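You operate a simulated robot arm through the tools that you are given. There is no shell and no other tool.

You are at the controls of a simulated robot arm. One attempt, no reset.

Task
Wire the open control box as the chart shows and shut the clamps.
Fine: each round plug from the white holders goes into the terminal with its number; all three clamps end shut.

The check looks at the end state, three seconds after you hand in, the way a careful person would. Anything else that was tipped, shoved, dropped, spilled or broken makes it a failure.

Robot
A 7-joint arm with a fingered hand, fixed in place. Base frame: the origin is at the foot of the arm, x ahead of it, y to its left, z up. Units: cm, degrees, N and s.
Its first joint turns from -166.0 to 166.0 degrees. Payload 3.7 kg.
Tool frame: the origin (TCP) lies between the finger pads and is the grasp point; the fingertips stand 2.5 cm ahead of it; z points along the fingers, y is the line along which they close. The gripper opens to 8.8 cm. The gripper's body begins 2.9 cm behind the TCP. The gripper is a hand of 5 fingers: y runs from the thumb to the fingers, the wrist lies at [-1.3, -10.6, -17.4] in the tool frame.
Orientation is that of the tool frame in the base frame, as [roll, pitch, yaw] about the fixed x, y, z axes, in that order (R = Rz(yaw) Ry(pitch) Rx(roll)). With the fingers straight down and the wrist toward the robot, the tool's x, y and z point along [0, 1, 0], [1, 0, 0] and [0, 0, -1] of the base frame.

Tools
- The arm moves only by the tool play_rows. Its argument "moves" is a list of rows, each a list of 6 numbers: the shift along the tool's x, y, z in cm, then the turn, a rotation vector about the tool's x, y, z in degrees. In form: [[x, y, z, wx, wy, wz], ...]. A call has 1 to 20 rows; each row shifts and turns the commanded pose from where the row before left it, along the tool's axes as they then stand. A row lasts 0.2 s, in which the tool goes at most 5 cm and 8.6 degrees; a call with a longer step from one row to the next is refused whole. Where a pose cannot be reached the arm comes as near as it can. A force on the tool above 60 N (or 10 N above the force at the start of the call, whichever is more), or a blocked arm, ends the call early, and 0.2 s more pass. In this call time passes only in rows, and 0.2 s behind the last. The reply holds the time, the measured pose of the TCP, the force on the tool along the base axes, the opening and the grip force, in the units named above and with some noise, with the torque about the TCP (base axes, N m) and any sound that the robot's microphone picked up.
- Cameras (640 x 400 px; columns grow to the right, rows downward): "scene" is fixed at [40.01, -49.88, 139.87]; the picture's right is [0.99, -0.14, 0.00], its down [-0.04, -0.31, -0.95] and it looks along [0.13, 0.94, -0.32] (base axes); focal length 354 px, centre (320, 200). "wrist" rides on the gripper at [5.9, -7.9, -10.5] in the tool frame; the picture's right is [-0.73, 0.32, -0.61], its down [-0.62, -0.68, 0.38] and it looks along [-0.29, 0.66, 0.70] (tool axes); focal length 234 px, centre (320, 200). There is no depth. A picture from a camera that has moved, and an enlarged one, comes with that camera's place and axes in the base frame and with its lens.
- get_image(camera): a new picture of that camera. The clock stands still meanwhile.
- finger_targets(index, middle, ring, little, thumb_bend, thumb_turn): sets how far each is bent, from 0 (flat) to 100 (curled in); at 30 the hand is open as for a grip, at 70 the pads meet at the TCP. One left out holds its place. A second passes; each finger stops where it meets its share of the squeeze, and holds until it gets a number again. It is the only way to open and close the hand. It gives what a move gives, with no picture; readings hold the bend of each and the force on index, middle, ring, little, thumb and palm. thumb_turn goes from beside the hand (0) to across from the fingers (100), as for a grip.
- enlarge(camera, box): a new picture of the part [left, top, right, bottom] of that camera's present view, enlarged. The clock stands still meanwhile.
- close_job(): hands the job in; it is judged then, once.

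Nothing tells you positions but the pictures and the camera data. Unless the task says otherwise, let go and move clear before handing in.

The tools are called after "Emit:" as a command line: name --pt "numbers of a row" for each row, then --argument value for the rest, lists and objects as JSON in quotes. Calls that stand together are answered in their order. play_rows: Moves the arm, as the interface text tells. Its arguments: {"type":"object","properties":{"moves":{"type":"array"}},"required":["moves"]} The other tools are called the same way: finger_targets (index, middle, ring, little, thumb_bend, thumb_turn) moves the fingers one by one; get_image (camera) takes a picture; enlarge (camera, box) takes an enlarged picture of a part of a camera's view; close_job () hands the job in.

At the start:

```text
time_s: 0.0
eef_pos: [42.46, 36.73, 111.09]
tool_rot: [180.0, 0.0, 90.0]
contact_force: [-0.1, -0.1, -0.2]
torque: [-0.01, 0.0, 0.0]
grip_width: 8.76
grip_force: 0.0
shape: jaw
bend: [30.0, 30.0, 30.0, 30.0, 30.0, 98.0]
finger forces: [0.1, 0.0, 0.0, 0.1, 0.0, 0.0]
```

scene: 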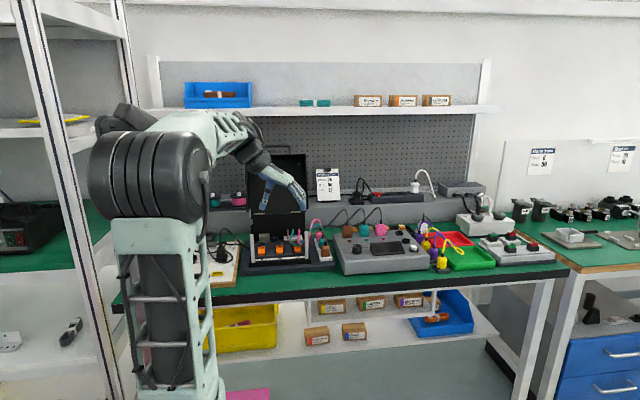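
wrist: 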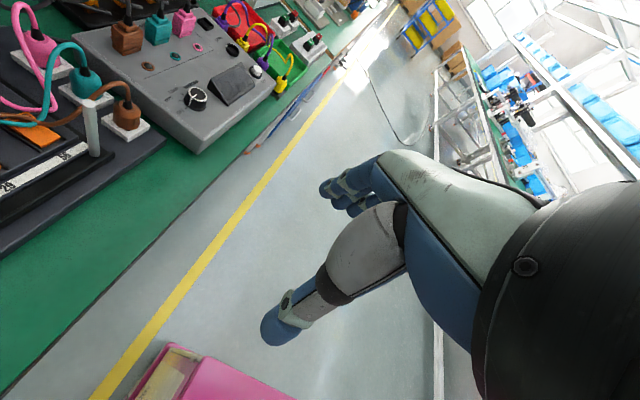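

I see a bench with an open control box, orange clamps, a chart on the wall and coloured plugs. I'll enlarge the views first to locate everything.

Emit:
enlarge --camera "scene" --box '[230, 140, 350, 290]'

Emit:
enlarge --camera "scene" --box '[305, 160, 350, 205]'

Emit:
enlarge --camera "wrist" --box '[0, 0, 200, 250]'

Emit:
enlarge --camera "scene" --box '[240, 220, 340, 280]'

```text
2.67 times, centred on (290, 215) of scene
camera zoom: at [40.01, -49.88, 139.87], right [0.99, -0.14, 0.0], down [-0.04, -0.31, -0.95], along [0.13, 0.94, -0.32], focal length 944 px, centre (400, 160)
```

zoom: 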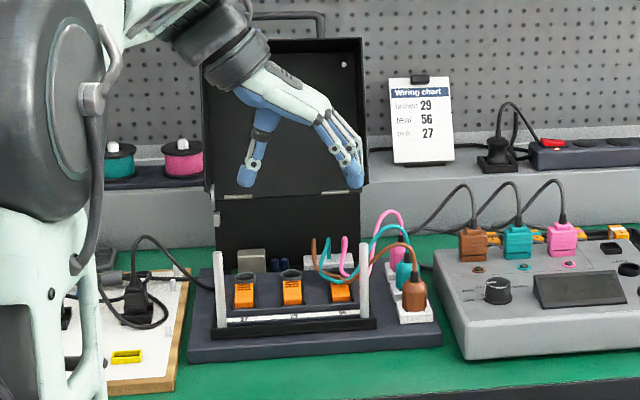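

```text
8.89 times, centred on (328, 182) of scene
camera zoom: at [40.01, -49.88, 139.87], right [0.99, -0.14, 0.0], down [-0.04, -0.31, -0.95], along [0.13, 0.94, -0.32], focal length 3148 px, centre (253, 356)
```

zoom: 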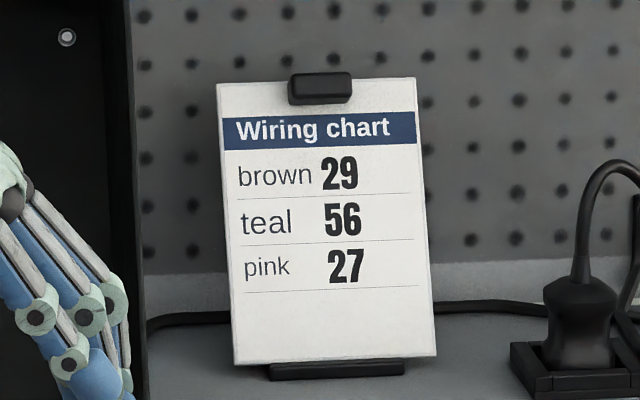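

```text
1.60 times, centred on (100, 125) of wrist
camera zoom: at [34.61, 42.51, 121.46], right [0.32, -0.73, 0.61], down [-0.68, -0.62, -0.38], along [0.66, -0.29, -0.7], focal length 375 px, centre (672, 320)
```

zoom: 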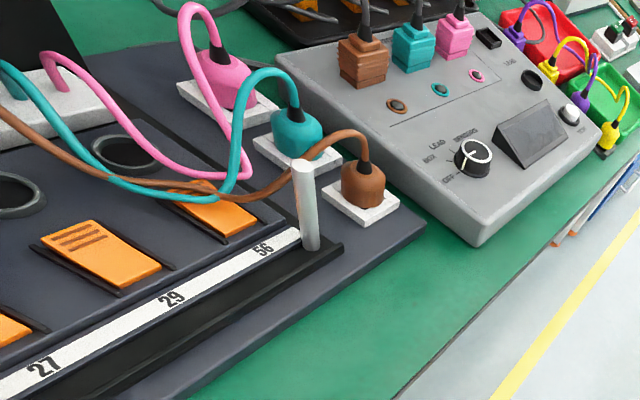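

```text
6.40 times, centred on (290, 250) of scene
camera zoom: at [40.01, -49.88, 139.87], right [0.99, -0.14, 0.0], down [-0.04, -0.31, -0.95], along [0.13, 0.94, -0.32], focal length 2266 px, centre (512, -120)
```

zoom: 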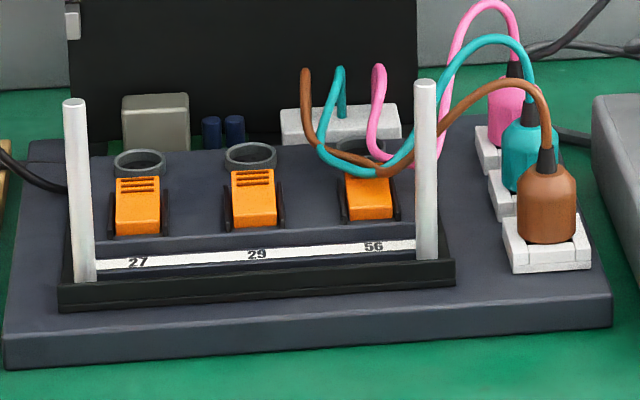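

The chart says brown→29, teal→56 and pink→27. The plugs sit to the right of the box, around (57, 62, 85). I'll turn the hand so its wrist faces the robot and look closer.

Emit:
play_rows --pt "0 0 0 0 0 -8.5" --pt "0 0 0 0 0 -8.5" --pt "0 0 0 0 0 -8.5" --pt "0 0 0 0 0 -8.5" --pt "0 0 0 0 0 -8.5" --pt "0 0 0 0 0 -8.5" --pt "0 0 0 0 0 -8.5"

Emit:
get_image --camera "wrist"

Emit:
get_image --camera "scene"

```text
time_s: 1.6
eef_pos: [42.49, 36.79, 111.02]
tool_rot: [-180.0, 0.1, 149.5]
contact_force: [0.2, 0.3, 0.3]
torque: [0.0, 0.0, 0.02]
grip_width: 8.75
grip_force: 0.1
shape: jaw
bend: [30.0, 30.0, 30.0, 30.0, 30.0, 98.0]
finger forces: [0.0, 0.0, 0.0, 0.0, 0.1, 0.1]
```

```text
taken
camera wrist: at [33.4, 32.79, 121.43], right [0.79, -0.09, 0.61], down [0.19, -0.9, -0.38], along [0.58, 0.42, -0.7], focal length 234 px, centre (320, 200)
```

wrist: 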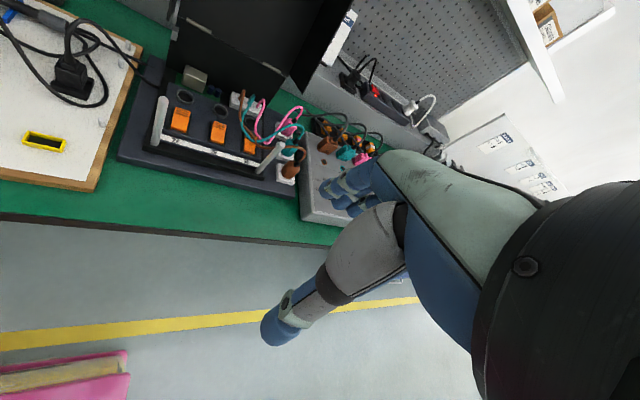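

```text
taken
```

scene: 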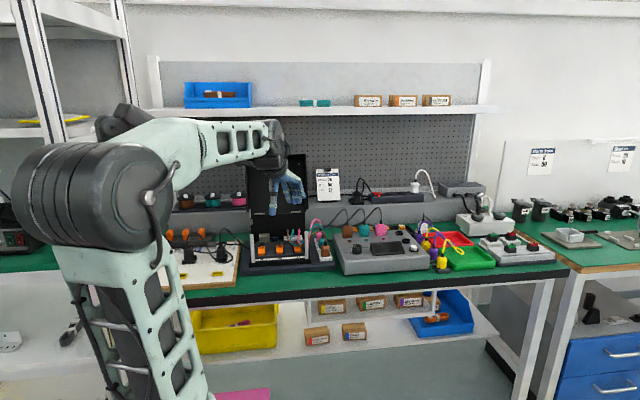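

The path is clear at this height. I'll move the camera closer to the box, staying above everything.

Emit:
play_rows --pt "2.54 1.76 2.2 0 0 0" --pt "2.54 1.76 2.2 0 0 0" --pt "2.54 1.76 2.2 0 0 0" --pt "2.54 1.76 2.2 0 0 0" --pt "2.54 1.76 2.2 0 0 0"

Emit:
get_image --camera "wrist"

Emit:
get_image --camera "scene"

```text
time_s: 2.8
eef_pos: [36.05, 50.98, 99.93]
tool_rot: [-179.9, 0.0, 149.6]
contact_force: [0.4, 0.7, 0.2]
torque: [0.0, 0.04, -0.01]
grip_width: 8.78
grip_force: 0.1
shape: jaw
bend: [30.0, 30.0, 30.0, 30.0, 30.0, 98.0]
finger forces: [0.0, 0.0, 0.0, 0.0, 0.0, 0.1]
```

```text
taken
camera wrist: at [26.96, 47.07, 110.26], right [0.79, -0.09, 0.61], down [0.19, -0.9, -0.38], along [0.58, 0.42, -0.7], focal length 234 px, centre (320, 200)
```

wrist: 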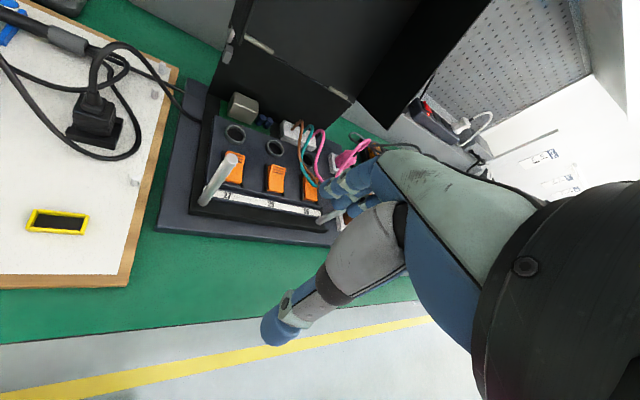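

```text
taken
```

scene: 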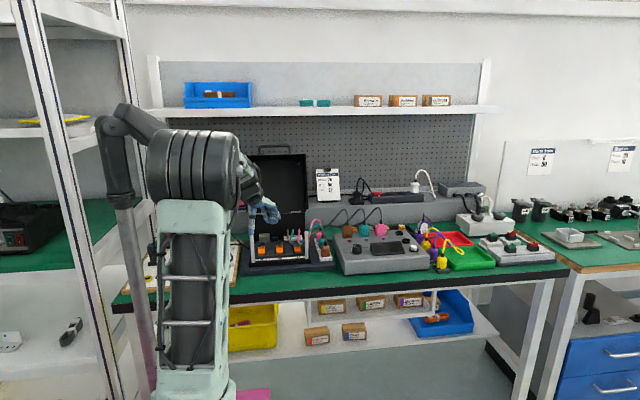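

Emit:
enlarge --camera "wrist" --box '[160, 80, 380, 240]'

Emit:
enlarge --camera "scene" --box '[240, 180, 340, 280]'

```text
2.50 times, centred on (270, 160) of wrist
camera zoom: at [26.96, 47.07, 110.26], right [0.79, -0.09, 0.61], down [0.19, -0.9, -0.38], along [0.58, 0.42, -0.7], focal length 585 px, centre (445, 300)
```

zoom: 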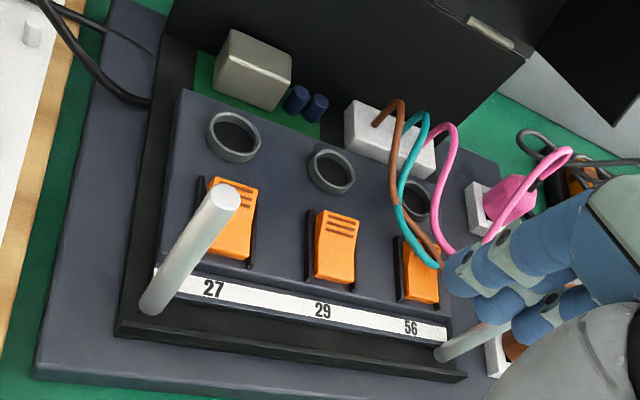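

```text
4.00 times, centred on (290, 230) of scene
camera zoom: at [40.01, -49.88, 139.87], right [0.99, -0.14, 0.0], down [-0.04, -0.31, -0.95], along [0.13, 0.94, -0.32], focal length 1417 px, centre (440, 80)
```

zoom: 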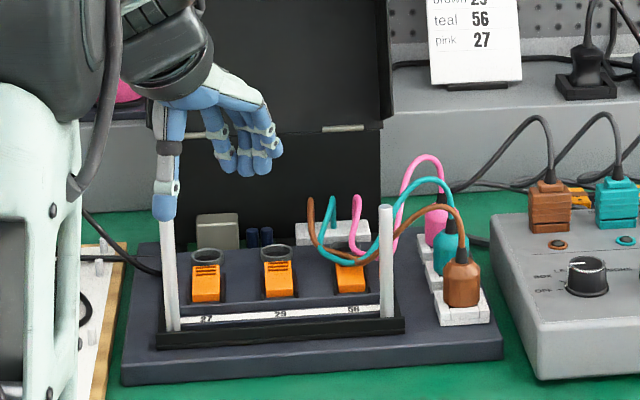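

Emit:
enlarge --camera "wrist" --box '[220, 110, 330, 200]'

Emit:
enlarge --camera "scene" --box '[275, 225, 315, 265]'

Emit:
enlarge --camera "scene" --box '[310, 220, 370, 270]'

```text
4.44 times, centred on (275, 155) of wrist
camera zoom: at [26.96, 47.07, 110.26], right [0.79, -0.09, 0.61], down [0.19, -0.9, -0.38], along [0.58, 0.42, -0.7], focal length 1041 px, centre (520, 400)
```

zoom: 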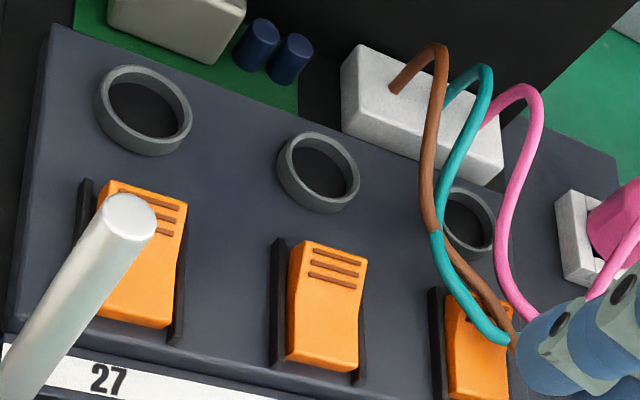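

```text
10.00 times, centred on (295, 245) of scene
camera zoom: at [40.01, -49.88, 139.87], right [0.99, -0.14, 0.0], down [-0.04, -0.31, -0.95], along [0.13, 0.94, -0.32], focal length 3541 px, centre (570, -250)
```

zoom: 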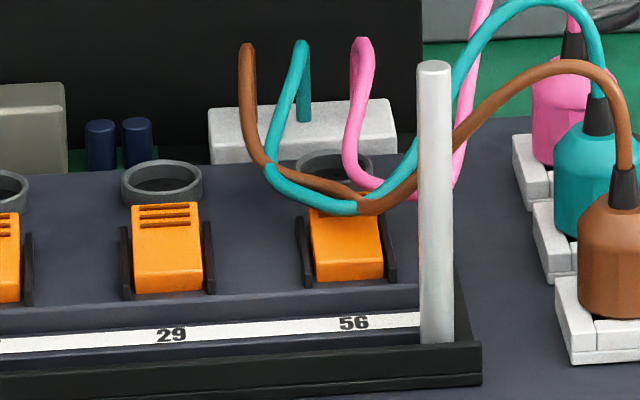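

```text
8.00 times, centred on (340, 245) of scene
camera zoom: at [40.01, -49.88, 139.87], right [0.99, -0.14, 0.0], down [-0.04, -0.31, -0.95], along [0.13, 0.94, -0.32], focal length 2833 px, centre (160, -160)
```

zoom: 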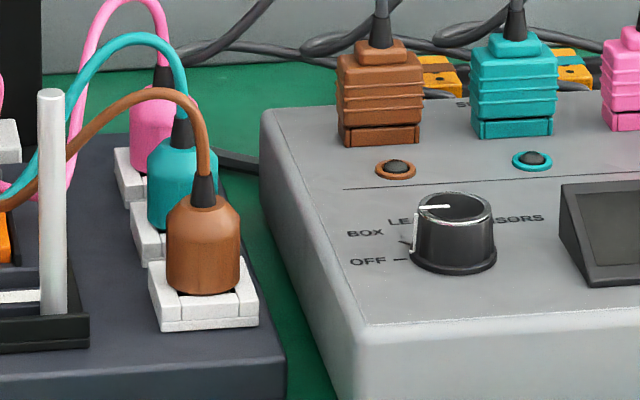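

The plugs look to be in a column near x≈57.5 (y≈61.8, 68.1 and 74). The sockets are at x≈35.2, 41.6 and 47.9 (y≈71.3, ring top z≈82.3). Next I'll find out which finger is which.

Emit:
finger_targets --index 60 --middle 30 --ring 0 --little 0 --thumb_bend 60 --thumb_turn 100

Emit:
get_image --camera "wrist"

Emit:
enlarge --camera "scene" --box '[230, 170, 310, 250]'

```text
time_s: 3.8
eef_pos: [35.98, 50.94, 99.87]
tool_rot: [180.0, 0.0, 149.5]
contact_force: [-0.4, 0.1, 0.7]
torque: [0.01, -0.01, 0.0]
grip_width: 2.02
grip_force: 0.0
shape: fingers
bend: [60.0, 30.0, 0.0, 0.0, 60.0, 100.0]
finger forces: [0.0, 0.0, 0.1, 0.0, 0.1, 0.0]
```

```text
taken
camera wrist: at [27.01, 47.09, 110.26], right [0.79, -0.09, 0.61], down [0.19, -0.9, -0.38], along [0.58, 0.42, -0.7], focal length 234 px, centre (320, 200)
```

wrist: 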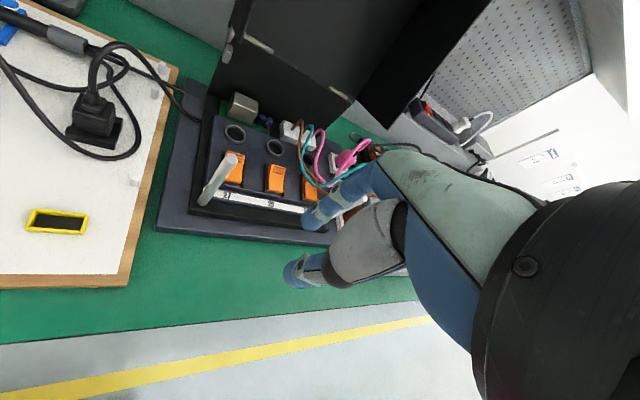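

```text
5.00 times, centred on (270, 210) of scene
camera zoom: at [40.01, -49.88, 139.87], right [0.99, -0.14, 0.0], down [-0.04, -0.31, -0.95], along [0.13, 0.94, -0.32], focal length 1771 px, centre (570, 150)
```

zoom: 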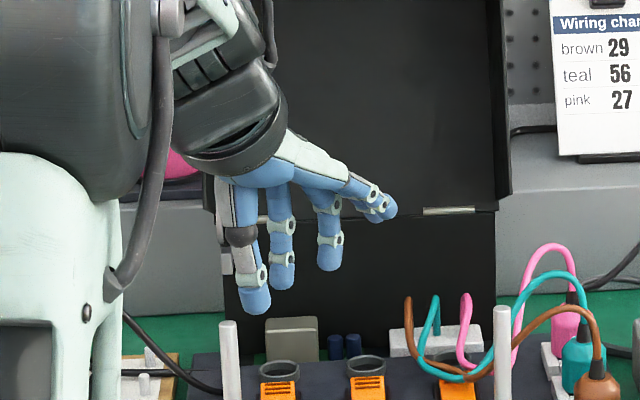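

Index is on the tool +x side and opposes the thumb. Now I'll see how compact the hand gets with the ring and little fingers curled.

Emit:
finger_targets --index 45 --middle 45 --ring 100 --little 100 --thumb_bend 45 --thumb_turn 100

Emit:
enlarge --camera "wrist" --box '[220, 120, 440, 320]'

Emit:
enlarge --camera "scene" --box '[230, 170, 310, 250]'

```text
time_s: 4.8
eef_pos: [36.01, 51.01, 99.91]
tool_rot: [-180.0, 0.0, 149.4]
contact_force: [-1.2, 0.0, -0.6]
torque: [0.01, -0.01, 0.0]
grip_width: 5.21
grip_force: 0.0
shape: fingers
bend: [45.0, 45.0, 100.0, 100.0, 45.0, 99.0]
finger forces: [0.1, 0.1, 0.1, 0.0, 0.1, 0.0]
```

```text
2.00 times, centred on (330, 220) of wrist
camera zoom: at [27.01, 47.09, 110.26], right [0.79, -0.09, 0.61], down [0.19, -0.9, -0.38], along [0.58, 0.42, -0.7], focal length 468 px, centre (300, 160)
```

zoom: 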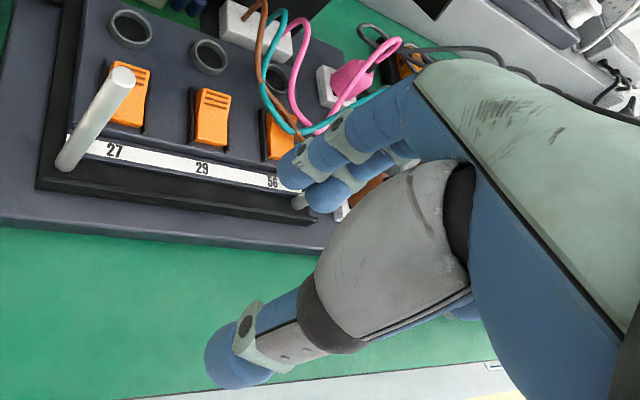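

```text
5.00 times, centred on (270, 210) of scene
camera zoom: at [40.01, -49.88, 139.87], right [0.99, -0.14, 0.0], down [-0.04, -0.31, -0.95], along [0.13, 0.94, -0.32], focal length 1771 px, centre (570, 150)
```

zoom: 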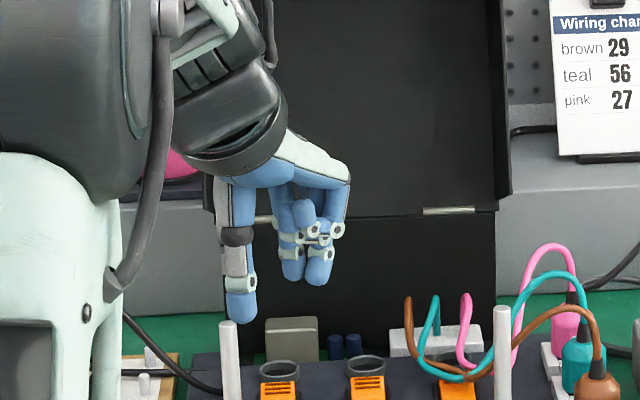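

Emit:
play_rows --pt "-4.14 2.44 -0.72 0 0 0" --pt "-4.14 2.44 -0.72 0 0 0" --pt "-4.14 2.44 -0.72 0 0 0" --pt "-4.14 2.44 -0.72 0 0 0" --pt "-4.14 2.44 -0.72 0 0 0"

Emit:
get_image --camera "wrist"

Emit:
enlarge --camera "wrist" --box '[150, 90, 300, 210]'

Emit:
get_image --camera "scene"

```text
time_s: 6.0
eef_pos: [60.25, 50.97, 103.74]
tool_rot: [180.0, 0.1, 149.6]
contact_force: [0.0, -0.1, 0.6]
torque: [0.0, -0.02, -0.01]
grip_width: 5.19
grip_force: 0.0
shape: fingers
bend: [45.0, 45.0, 100.0, 100.0, 45.0, 99.0]
finger forces: [0.0, 0.0, 0.0, 0.0, 0.0, 0.0]
```

```text
taken
camera wrist: at [51.23, 47.08, 114.16], right [0.79, -0.09, 0.61], down [0.19, -0.9, -0.38], along [0.58, 0.42, -0.7], focal length 234 px, centre (320, 200)
```

wrist: 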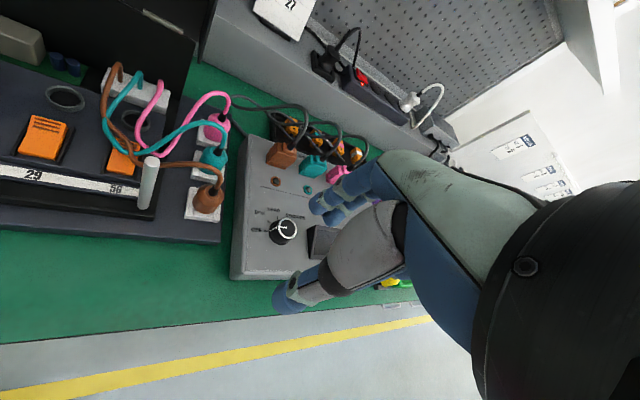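

```text
3.33 times, centred on (225, 150) of wrist
camera zoom: at [51.23, 47.08, 114.16], right [0.79, -0.09, 0.61], down [0.19, -0.9, -0.38], along [0.58, 0.42, -0.7], focal length 781 px, centre (637, 367)
```

zoom: 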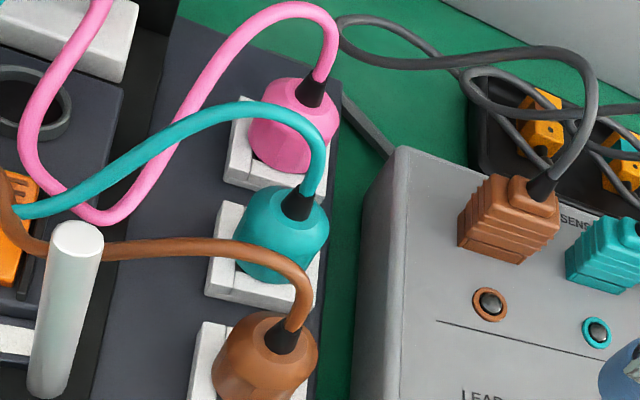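

```text
taken
```

scene: 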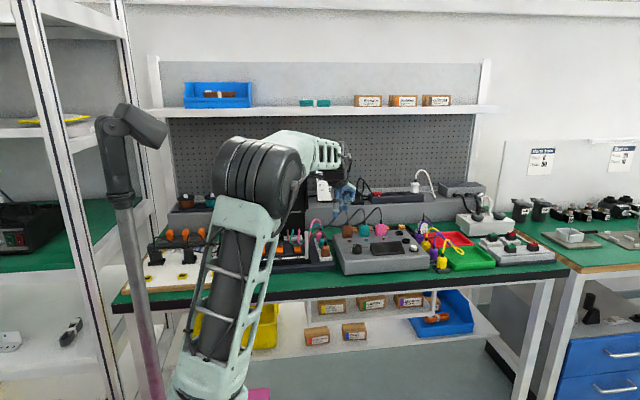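

The plugs stand at x≈57.6 and y≈61.4 (brown), 67.7 (teal) and 73.8 (pink), with body tops near z≈85.5. The brown cord lies on top, so I'll take brown first. I'm hovering above it with thumb, index and middle ready.

Emit:
play_rows --pt "0 0 0 0 0 -6.2" --pt "0 0 0 0 0 -6.2" --pt "0 0 0 0 0 -6.2" --pt "1.26 2.41 2.0 0 0 0" --pt "1.26 2.41 2.0 0 0 0" --pt "1.26 2.41 2.0 0 0 0" --pt "1.26 2.41 2.0 0 0 0"

Emit:
get_image --camera "wrist"

Emit:
enlarge --camera "scene" --box '[290, 180, 390, 280]'

```text
time_s: 7.6
eef_pos: [56.85, 60.82, 95.61]
tool_rot: [180.0, 0.0, 168.0]
contact_force: [0.3, -0.2, 0.6]
torque: [0.04, 0.02, 0.0]
grip_width: 5.24
grip_force: 0.2
shape: fingers
bend: [45.0, 45.0, 100.0, 100.0, 45.0, 99.0]
finger forces: [0.0, 0.0, 0.0, 0.0, 0.0, 0.1]
```

```text
taken
camera wrist: at [49.54, 54.33, 106.02], right [0.78, 0.16, 0.61], down [0.47, -0.8, -0.38], along [0.42, 0.58, -0.7], focal length 234 px, centre (320, 200)
```

wrist: 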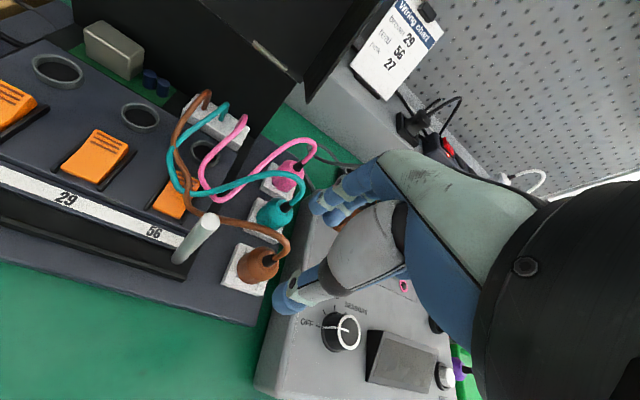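

```text
4.00 times, centred on (340, 230) of scene
camera zoom: at [40.01, -49.88, 139.87], right [0.99, -0.14, 0.0], down [-0.04, -0.31, -0.95], along [0.13, 0.94, -0.32], focal length 1417 px, centre (240, 80)
```

zoom: 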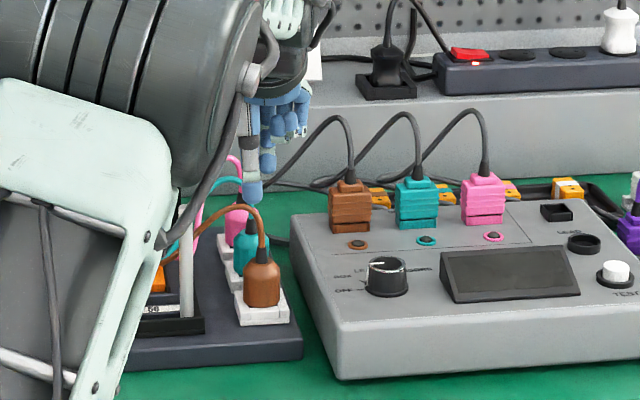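

Emit:
enlarge --camera "wrist" --box '[190, 150, 350, 310]'

Emit:
enlarge --camera "wrist" --box '[20, 40, 240, 230]'

```text
2.50 times, centred on (270, 230) of wrist
camera zoom: at [49.54, 54.33, 106.02], right [0.78, 0.16, 0.61], down [0.47, -0.8, -0.38], along [0.42, 0.58, -0.7], focal length 585 px, centre (445, 125)
```

zoom: 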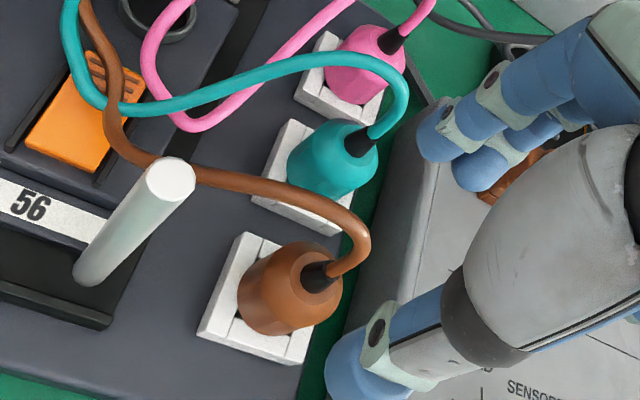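

```text
2.11 times, centred on (130, 135) of wrist
camera zoom: at [49.54, 54.33, 106.02], right [0.78, 0.16, 0.61], down [0.47, -0.8, -0.38], along [0.42, 0.58, -0.7], focal length 493 px, centre (720, 337)
```

zoom: 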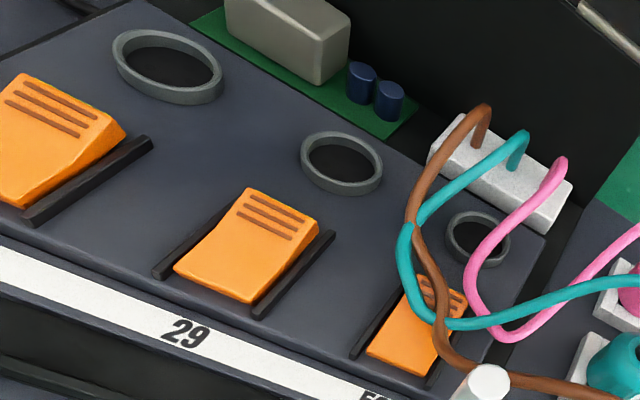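

Brown is at about (57.5, 61.7). I'll align above it and descend partway to check.

Emit:
play_rows --pt "-0.18 0.49 1.0 0 0 0" --pt "-0.18 0.49 1.0 0 0 0" --pt "0 0 1.5 0 0 0" --pt "0 0 1.5 0 0 0"

Emit:
enlarge --camera "wrist" --box '[190, 110, 430, 320]'

Emit:
enlarge --camera "scene" --box '[300, 200, 370, 270]'

```text
time_s: 8.6
eef_pos: [57.44, 62.02, 90.75]
tool_rot: [-180.0, 0.0, 168.1]
contact_force: [-0.5, -0.4, 0.0]
torque: [-0.02, -0.01, -0.01]
grip_width: 5.21
grip_force: 0.1
shape: fingers
bend: [45.0, 45.0, 100.0, 100.0, 45.0, 99.0]
finger forces: [0.0, 0.0, 0.0, 0.1, 0.0, 0.0]
```

```text
1.90 times, centred on (310, 215) of wrist
camera zoom: at [50.16, 55.41, 101.07], right [0.78, 0.17, 0.61], down [0.47, -0.8, -0.38], along [0.42, 0.58, -0.7], focal length 446 px, centre (339, 171)
```

zoom: 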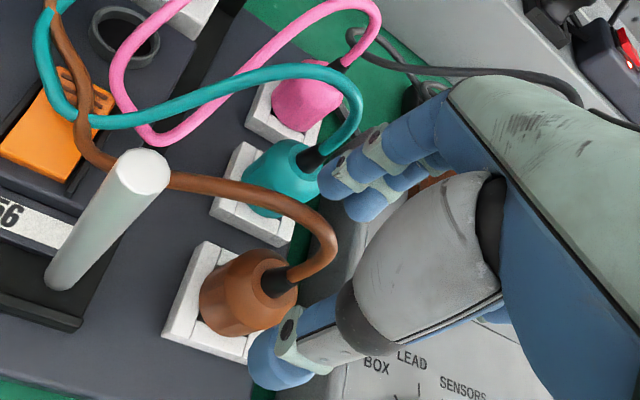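

```text
5.71 times, centred on (335, 235) of scene
camera zoom: at [40.01, -49.88, 139.87], right [0.99, -0.14, 0.0], down [-0.04, -0.31, -0.95], along [0.13, 0.94, -0.32], focal length 2024 px, centre (234, 0)
```

zoom: 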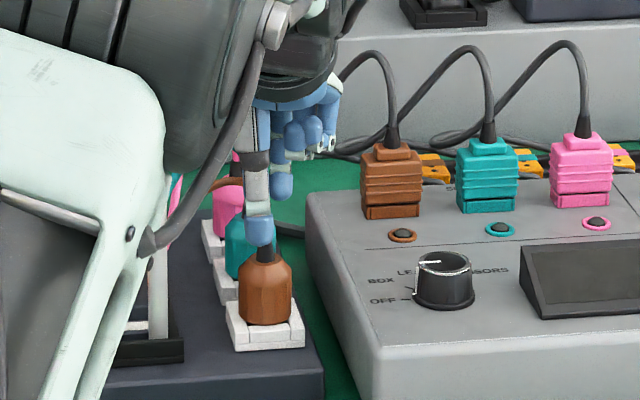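

Emit:
play_rows --pt "-0.12 -0.3 1.0 0 0 0" --pt "0 0 1.0 0 0 0" --pt "0 0 1.0 0 0 0"

Emit:
enlarge --camera "wrist" --box '[190, 110, 430, 320]'

Emit:
enlarge --camera "scene" --box '[300, 200, 370, 270]'

```text
time_s: 9.4
eef_pos: [57.69, 61.71, 87.5]
tool_rot: [-179.9, 0.0, 168.2]
contact_force: [-0.8, -0.5, -0.6]
torque: [-0.05, 0.02, 0.01]
grip_width: 5.19
grip_force: 0.0
shape: fingers
bend: [45.0, 45.0, 100.0, 100.0, 45.0, 99.0]
finger forces: [0.1, 0.1, 0.1, 0.0, 0.0, 0.0]
```

```text
1.90 times, centred on (310, 215) of wrist
camera zoom: at [50.35, 55.09, 97.86], right [0.78, 0.17, 0.61], down [0.47, -0.8, -0.38], along [0.42, 0.58, -0.7], focal length 446 px, centre (339, 171)
```

zoom: 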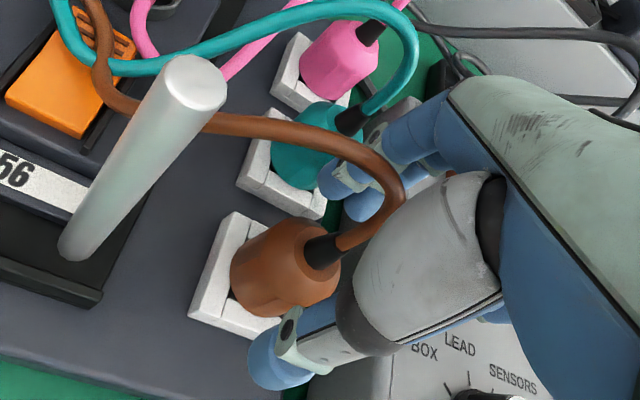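

```text
5.71 times, centred on (335, 235) of scene
camera zoom: at [40.01, -49.88, 139.87], right [0.99, -0.14, 0.0], down [-0.04, -0.31, -0.95], along [0.13, 0.94, -0.32], focal length 2024 px, centre (234, 0)
```

zoom: 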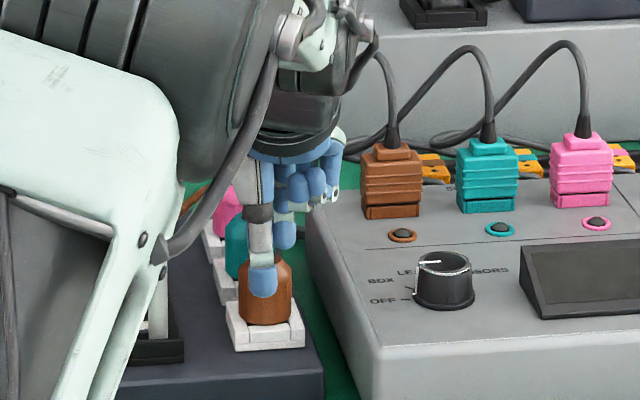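

Emit:
play_rows --pt "0.1 0 0.7 0 0 0" --pt "0 0 0.7 0 0 0" --pt "0 0 0.5 0 0 0"

Emit:
enlarge --camera "wrist" --box '[190, 110, 430, 320]'

Emit:
enlarge --camera "scene" --box '[300, 200, 370, 270]'

```text
time_s: 10.2
eef_pos: [57.54, 61.92, 85.65]
tool_rot: [179.9, 0.1, 168.0]
contact_force: [0.4, 0.4, -1.0]
torque: [0.01, -0.02, 0.02]
grip_width: 5.2
grip_force: 0.0
shape: fingers
bend: [45.0, 45.0, 100.0, 100.0, 45.0, 99.0]
finger forces: [0.1, 0.0, 0.0, 0.0, 0.0, 0.1]
```

```text
1.90 times, centred on (310, 215) of wrist
camera zoom: at [50.27, 55.15, 96.08], right [0.78, 0.17, 0.61], down [0.47, -0.8, -0.38], along [0.42, 0.58, -0.7], focal length 446 px, centre (339, 171)
```

zoom: 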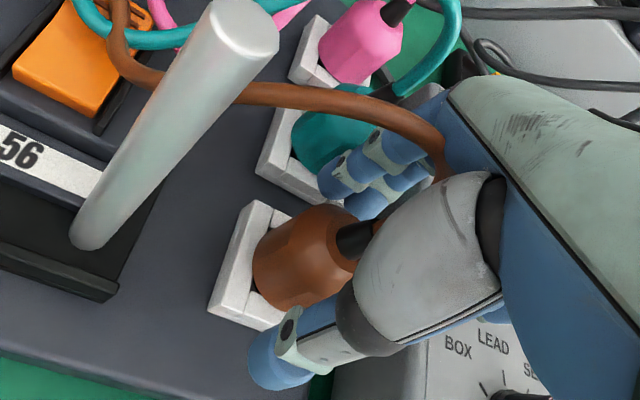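

```text
5.71 times, centred on (335, 235) of scene
camera zoom: at [40.01, -49.88, 139.87], right [0.99, -0.14, 0.0], down [-0.04, -0.31, -0.95], along [0.13, 0.94, -0.32], focal length 2024 px, centre (234, 0)
```

zoom: 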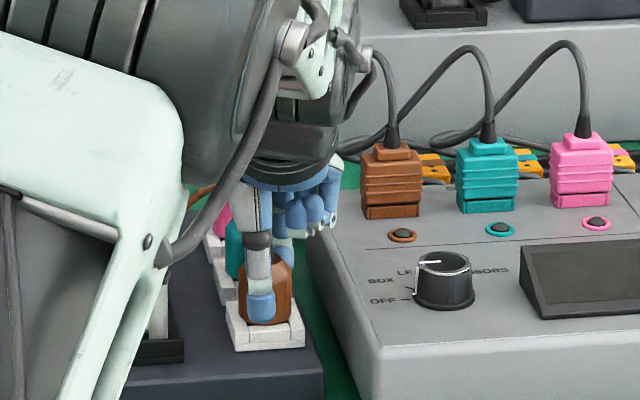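

Thumb and fingers now straddle the brown plug, so I'll close on it.

Emit:
finger_targets --index 66 --middle 66 --thumb_bend 66

Emit:
enlarge --camera "wrist" --box '[190, 110, 430, 320]'

Emit:
enlarge --camera "scene" --box '[300, 200, 370, 270]'

```text
time_s: 11.2
eef_pos: [57.7, 61.8, 85.68]
tool_rot: [-179.9, 0.0, 168.0]
contact_force: [1.2, 4.4, 2.3]
torque: [0.14, -0.01, 0.01]
grip_width: 2.43
grip_force: 7.3
shape: fingers
bend: [58.0, 60.0, 100.0, 100.0, 59.0, 100.0]
finger forces: [4.8, 4.4, 0.0, 0.1, 5.0, 0.1]
```

```text
1.90 times, centred on (310, 215) of wrist
camera zoom: at [50.26, 55.16, 96.08], right [0.78, 0.17, 0.61], down [0.47, -0.8, -0.38], along [0.42, 0.58, -0.7], focal length 446 px, centre (339, 171)
```

zoom: 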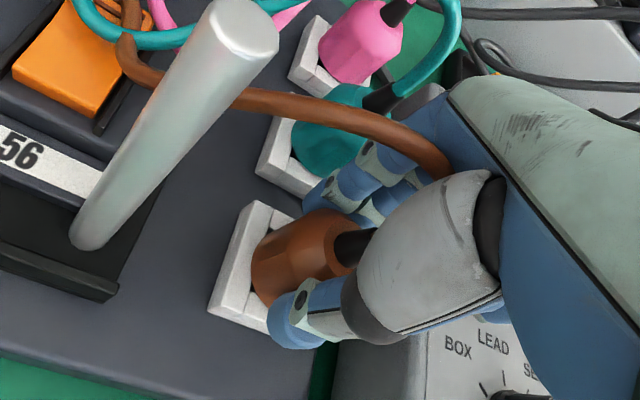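

```text
5.71 times, centred on (335, 235) of scene
camera zoom: at [40.01, -49.88, 139.87], right [0.99, -0.14, 0.0], down [-0.04, -0.31, -0.95], along [0.13, 0.94, -0.32], focal length 2024 px, centre (234, 0)
```

zoom: 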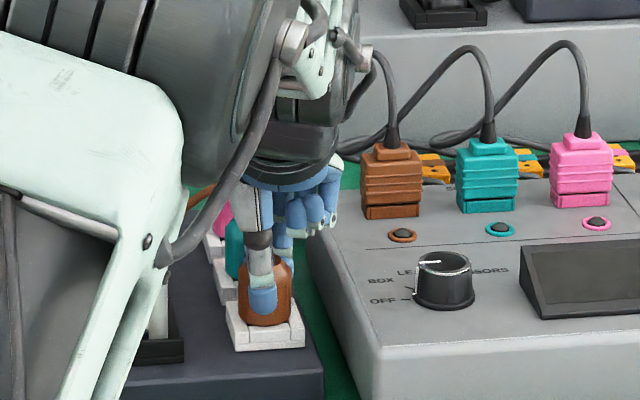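

All three fingers hold it at about 5 N each. I'll lift a little and check.

Emit:
play_rows --pt "0 0 -0.5 0 0 0" --pt "0 0 -0.5 0 0 0" --pt "0 0 -0.5 0 0 0"

Emit:
enlarge --camera "wrist" --box '[190, 110, 430, 320]'

Emit:
enlarge --camera "scene" --box '[300, 200, 370, 270]'

```text
time_s: 12.0
eef_pos: [57.45, 61.77, 87.28]
tool_rot: [180.0, 0.0, 168.1]
contact_force: [-0.1, 0.5, 0.2]
torque: [0.04, -0.04, 0.01]
grip_width: 2.44
grip_force: 7.1
shape: fingers
bend: [59.0, 61.0, 100.0, 100.0, 58.0, 100.0]
finger forces: [3.7, 3.3, 0.1, 0.1, 6.6, 0.0]
```

```text
1.90 times, centred on (310, 215) of wrist
camera zoom: at [50.28, 55.16, 97.64], right [0.78, 0.17, 0.61], down [0.47, -0.8, -0.38], along [0.42, 0.58, -0.7], focal length 446 px, centre (339, 171)
```

zoom: 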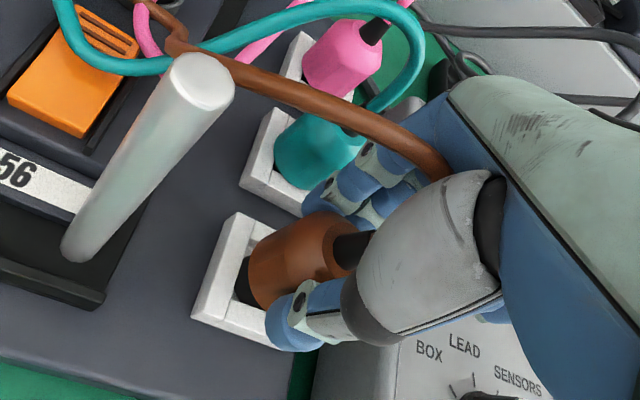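

```text
5.71 times, centred on (335, 235) of scene
camera zoom: at [40.01, -49.88, 139.87], right [0.99, -0.14, 0.0], down [-0.04, -0.31, -0.95], along [0.13, 0.94, -0.32], focal length 2024 px, centre (234, 0)
```

zoom: 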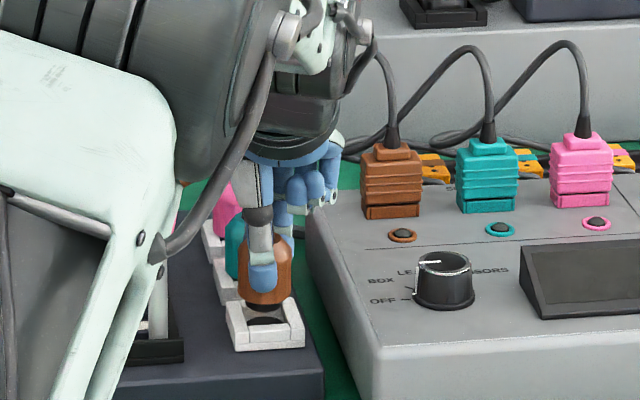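

Emit:
play_rows --pt "0 0 -1.5 0 0 0" --pt "0 0 -1.5 0 0 0" --pt "0 0 -1.5 0 0 0" --pt "0 0 -1.5 0 0 0" --pt "0 0 -1.5 0 0 0" --pt "0 0 -1.5 0 0 0"

Emit:
get_image --camera "wrist"

Emit:
enlarge --camera "scene" --box '[260, 170, 370, 280]'

```text
time_s: 13.4
eef_pos: [57.41, 61.79, 96.35]
tool_rot: [-180.0, 0.0, 168.1]
contact_force: [0.5, 0.0, 0.0]
torque: [0.0, -0.02, 0.01]
grip_width: 2.42
grip_force: 6.2
shape: fingers
bend: [59.0, 62.0, 100.0, 100.0, 58.0, 100.0]
finger forces: [3.7, 3.3, 0.0, 0.0, 6.6, 0.0]
```

```text
taken
camera wrist: at [50.14, 55.19, 106.72], right [0.78, 0.17, 0.61], down [0.47, -0.8, -0.38], along [0.42, 0.58, -0.7], focal length 234 px, centre (320, 200)
```

wrist: 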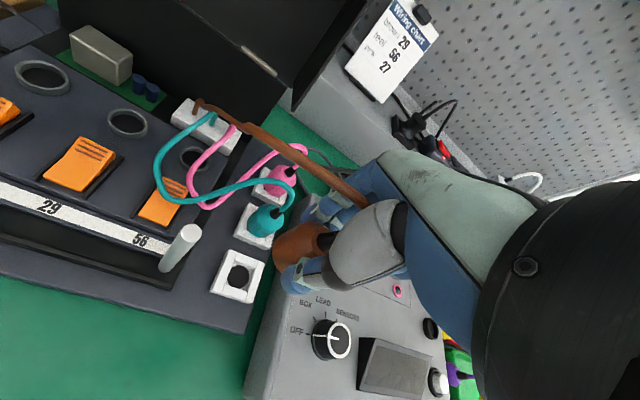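

```text
3.64 times, centred on (315, 225) of scene
camera zoom: at [40.01, -49.88, 139.87], right [0.99, -0.14, 0.0], down [-0.04, -0.31, -0.95], along [0.13, 0.94, -0.32], focal length 1288 px, centre (338, 109)
```

zoom: 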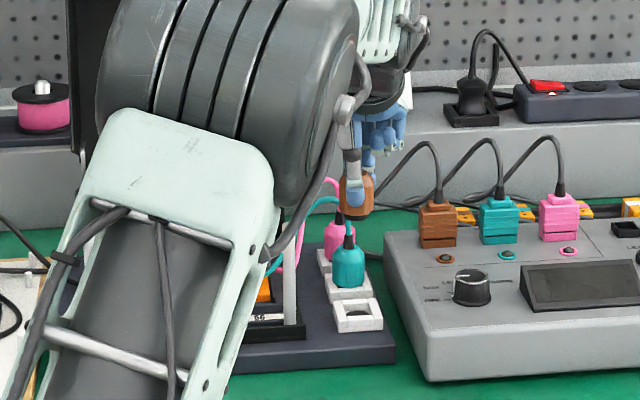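

Brown is free of its holder. Now I'll carry it behind the post to above socket 29, turning the wrist back slightly.

Emit:
play_rows --pt "2.9 1.05 0.2 0 0 0" --pt "2.9 1.05 0.2 0 0 0" --pt "2.9 1.05 0.2 0 0 0" --pt "2.9 1.05 0.2 0 0 0" --pt "2.9 1.05 0.2 0 0 0" --pt "2.89 1.03 0.2 0 0 0" --pt "0 0 0 0 0 6" --pt "0 0 0 0 0 6" --pt "0 0 0 0 0 6"

Emit:
get_image --camera "wrist"

Emit:
enlarge --camera "scene" --box '[240, 170, 350, 280]'

```text
time_s: 15.4
eef_pos: [41.84, 71.53, 95.06]
tool_rot: [179.9, 0.0, 150.1]
contact_force: [0.2, -0.1, -1.4]
torque: [-0.06, 0.01, -0.01]
grip_width: 2.47
grip_force: 6.3
shape: fingers
bend: [60.0, 63.0, 100.0, 100.0, 57.0, 100.0]
finger forces: [3.9, 3.0, 0.0, 0.1, 6.1, 0.0]
```

```text
taken
camera wrist: at [32.9, 67.55, 105.53], right [0.79, -0.08, 0.61], down [0.2, -0.9, -0.38], along [0.58, 0.42, -0.7], focal length 234 px, centre (320, 200)
```

wrist: 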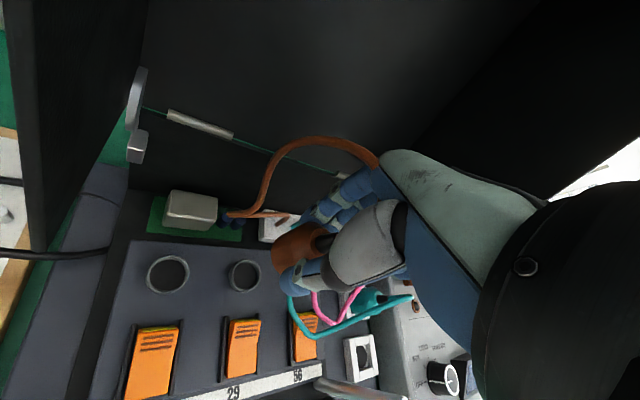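

```text
3.64 times, centred on (295, 225) of scene
camera zoom: at [40.01, -49.88, 139.87], right [0.99, -0.14, 0.0], down [-0.04, -0.31, -0.95], along [0.13, 0.94, -0.32], focal length 1288 px, centre (411, 109)
```

zoom: 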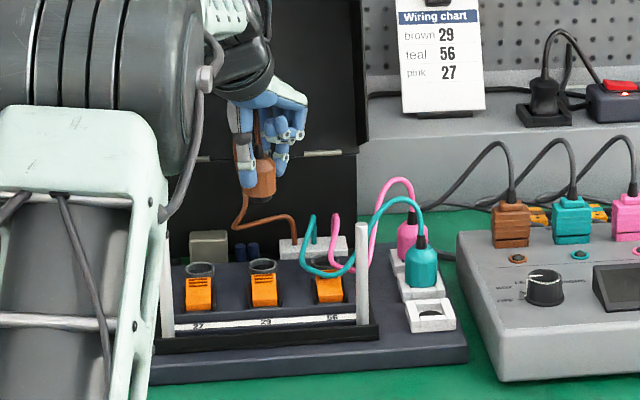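

Emit:
enlarge --camera "scene" --box '[285, 195, 335, 265]'

Emit:
enlarge --camera "wrist" --box '[210, 180, 370, 310]'

```text
5.71 times, centred on (310, 230) of scene
camera zoom: at [40.01, -49.88, 139.87], right [0.99, -0.14, 0.0], down [-0.04, -0.31, -0.95], along [0.13, 0.94, -0.32], focal length 2024 px, centre (377, 29)
```

zoom: 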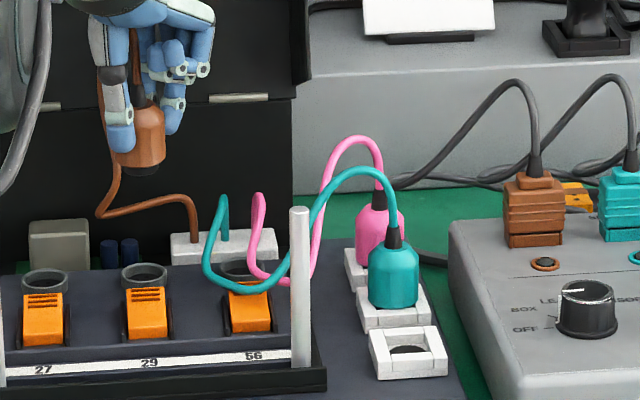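

```text
3.08 times, centred on (290, 245) of wrist
camera zoom: at [32.9, 67.55, 105.53], right [0.79, -0.08, 0.61], down [0.2, -0.9, -0.38], along [0.58, 0.42, -0.7], focal length 720 px, centre (412, 62)
```

zoom: 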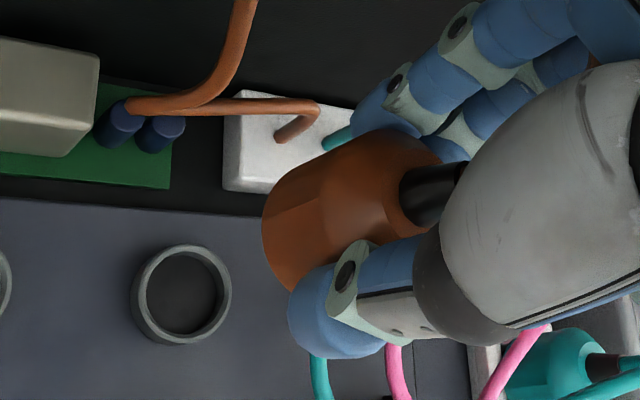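

Emit:
enlarge --camera "scene" --box '[288, 200, 318, 230]'

Emit:
play_rows --pt "0 0 1.5 0 0 0" --pt "0 0 1.5 0 0 0" --pt "0 0 1.5 0 0 0"

Emit:
enlarge --camera "wrist" --box '[210, 180, 370, 310]'

Emit:
enlarge --camera "scene" --box '[280, 210, 320, 250]'

```text
13.33 times, centred on (303, 215) of scene
camera zoom: at [40.01, -49.88, 139.87], right [0.99, -0.14, 0.0], down [-0.04, -0.31, -0.95], along [0.13, 0.94, -0.32], focal length 4722 px, centre (547, 0)
```

zoom: 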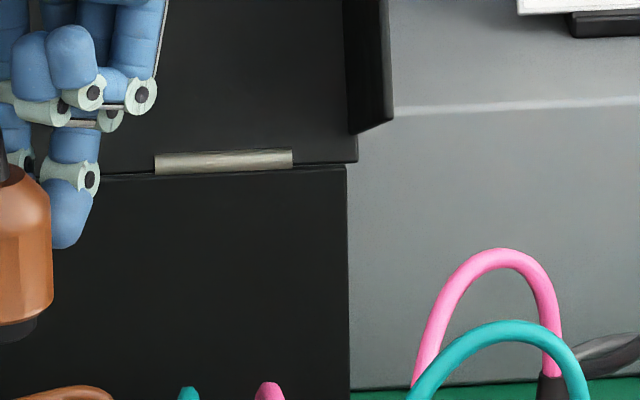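

```text
time_s: 16.2
eef_pos: [41.81, 71.41, 90.57]
tool_rot: [179.9, 0.0, 149.9]
contact_force: [-0.1, -0.4, -0.2]
torque: [0.01, 0.0, 0.02]
grip_width: 2.47
grip_force: 6.7
shape: fingers
bend: [60.0, 63.0, 100.0, 100.0, 57.0, 100.0]
finger forces: [3.9, 3.0, 0.1, 0.0, 6.2, 0.1]
```

```text
3.08 times, centred on (290, 245) of wrist
camera zoom: at [32.79, 67.51, 101.02], right [0.79, -0.08, 0.61], down [0.2, -0.9, -0.38], along [0.58, 0.42, -0.7], focal length 720 px, centre (412, 62)
```

zoom: 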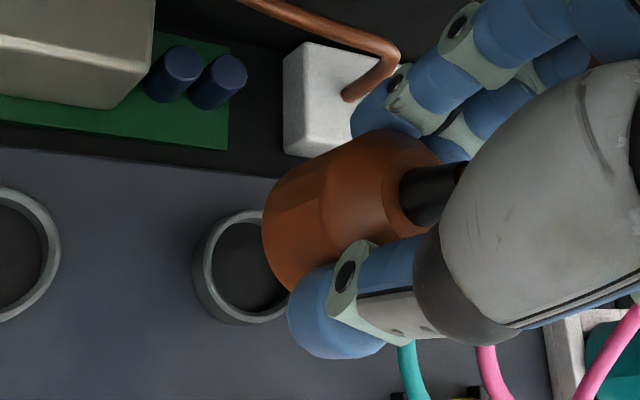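

```text
10.00 times, centred on (300, 230) of scene
camera zoom: at [40.01, -49.88, 139.87], right [0.99, -0.14, 0.0], down [-0.04, -0.31, -0.95], along [0.13, 0.94, -0.32], focal length 3541 px, centre (520, -100)
```

zoom: 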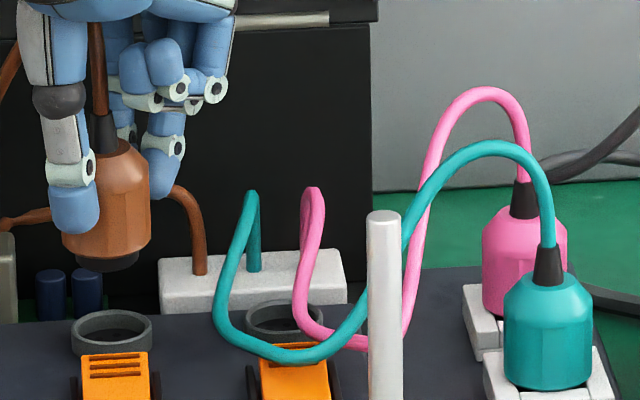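

Emit:
play_rows --pt "0 0.18 1.0 0 0 0" --pt "0 0 1.0 0 0 0" --pt "0 0 0.7 0 0 0"

Emit:
enlarge --camera "wrist" --box '[230, 190, 350, 290]'

Emit:
enlarge --camera "scene" --box '[280, 220, 320, 260]'

```text
time_s: 17.0
eef_pos: [41.95, 71.91, 87.94]
tool_rot: [179.8, 0.0, 149.9]
contact_force: [0.6, -0.7, 3.0]
torque: [-0.04, 0.02, -0.03]
grip_width: 2.46
grip_force: 7.4
shape: fingers
bend: [60.0, 63.0, 100.0, 100.0, 57.0, 100.0]
finger forces: [3.7, 3.2, 0.0, 0.1, 6.9, 0.0]
```

```text
4.00 times, centred on (290, 240) of wrist
camera zoom: at [32.89, 67.76, 98.31], right [0.79, -0.08, 0.61], down [0.2, -0.9, -0.38], along [0.58, 0.43, -0.7], focal length 937 px, centre (440, 40)
```

zoom: 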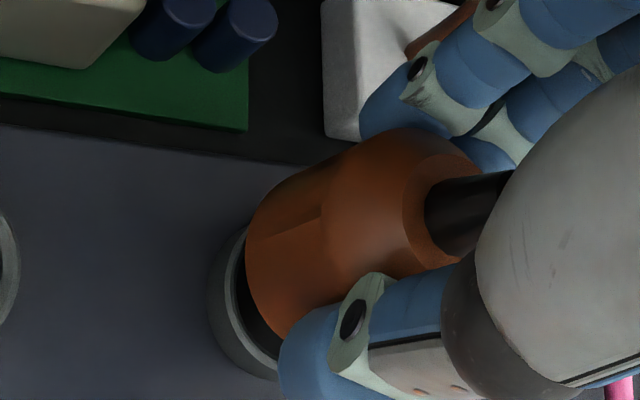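

```text
10.00 times, centred on (300, 240) of scene
camera zoom: at [40.01, -49.88, 139.87], right [0.99, -0.14, 0.0], down [-0.04, -0.31, -0.95], along [0.13, 0.94, -0.32], focal length 3541 px, centre (520, -200)
```

zoom: 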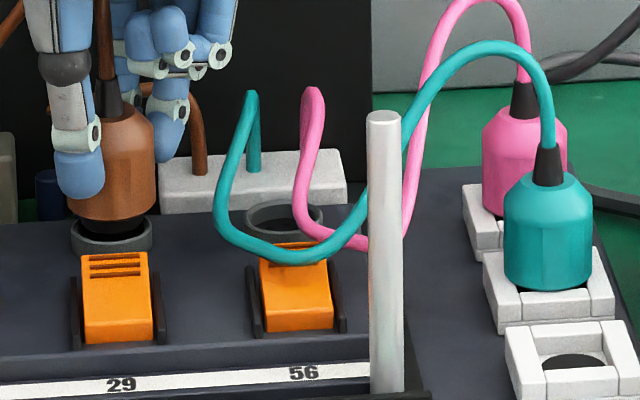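

Emit:
enlarge --camera "wrist" --box '[275, 220, 315, 290]'

Emit:
enlarge --camera "scene" --box '[284, 232, 300, 252]'

```text
5.71 times, centred on (295, 255) of wrist
camera zoom: at [32.89, 67.76, 98.31], right [0.79, -0.08, 0.61], down [0.2, -0.9, -0.38], along [0.58, 0.43, -0.7], focal length 1338 px, centre (463, -114)
```

zoom: 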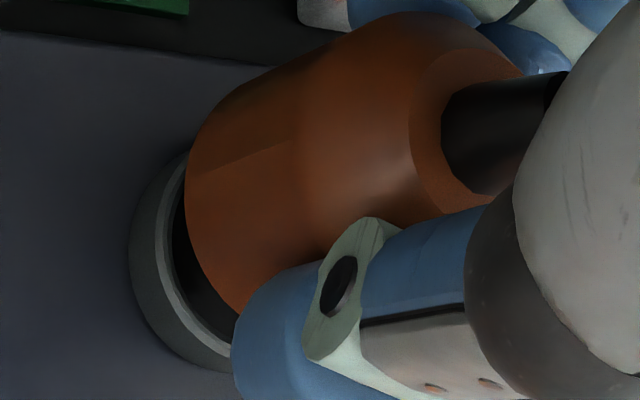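

```text
16.00 times, centred on (292, 242) of scene
camera zoom: at [40.01, -49.88, 139.87], right [0.99, -0.14, 0.0], down [-0.04, -0.31, -0.95], along [0.13, 0.94, -0.32], focal length 5666 px, centre (768, -472)
```

zoom: 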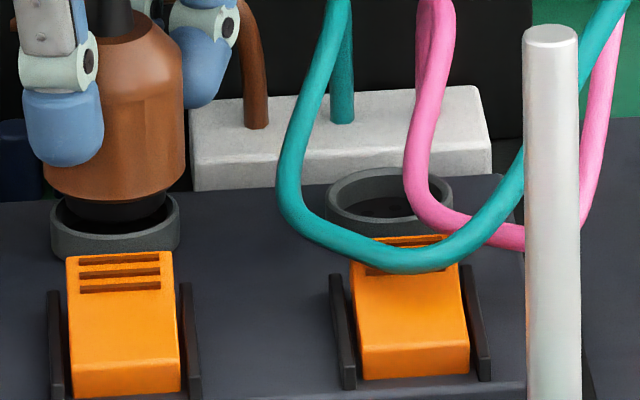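

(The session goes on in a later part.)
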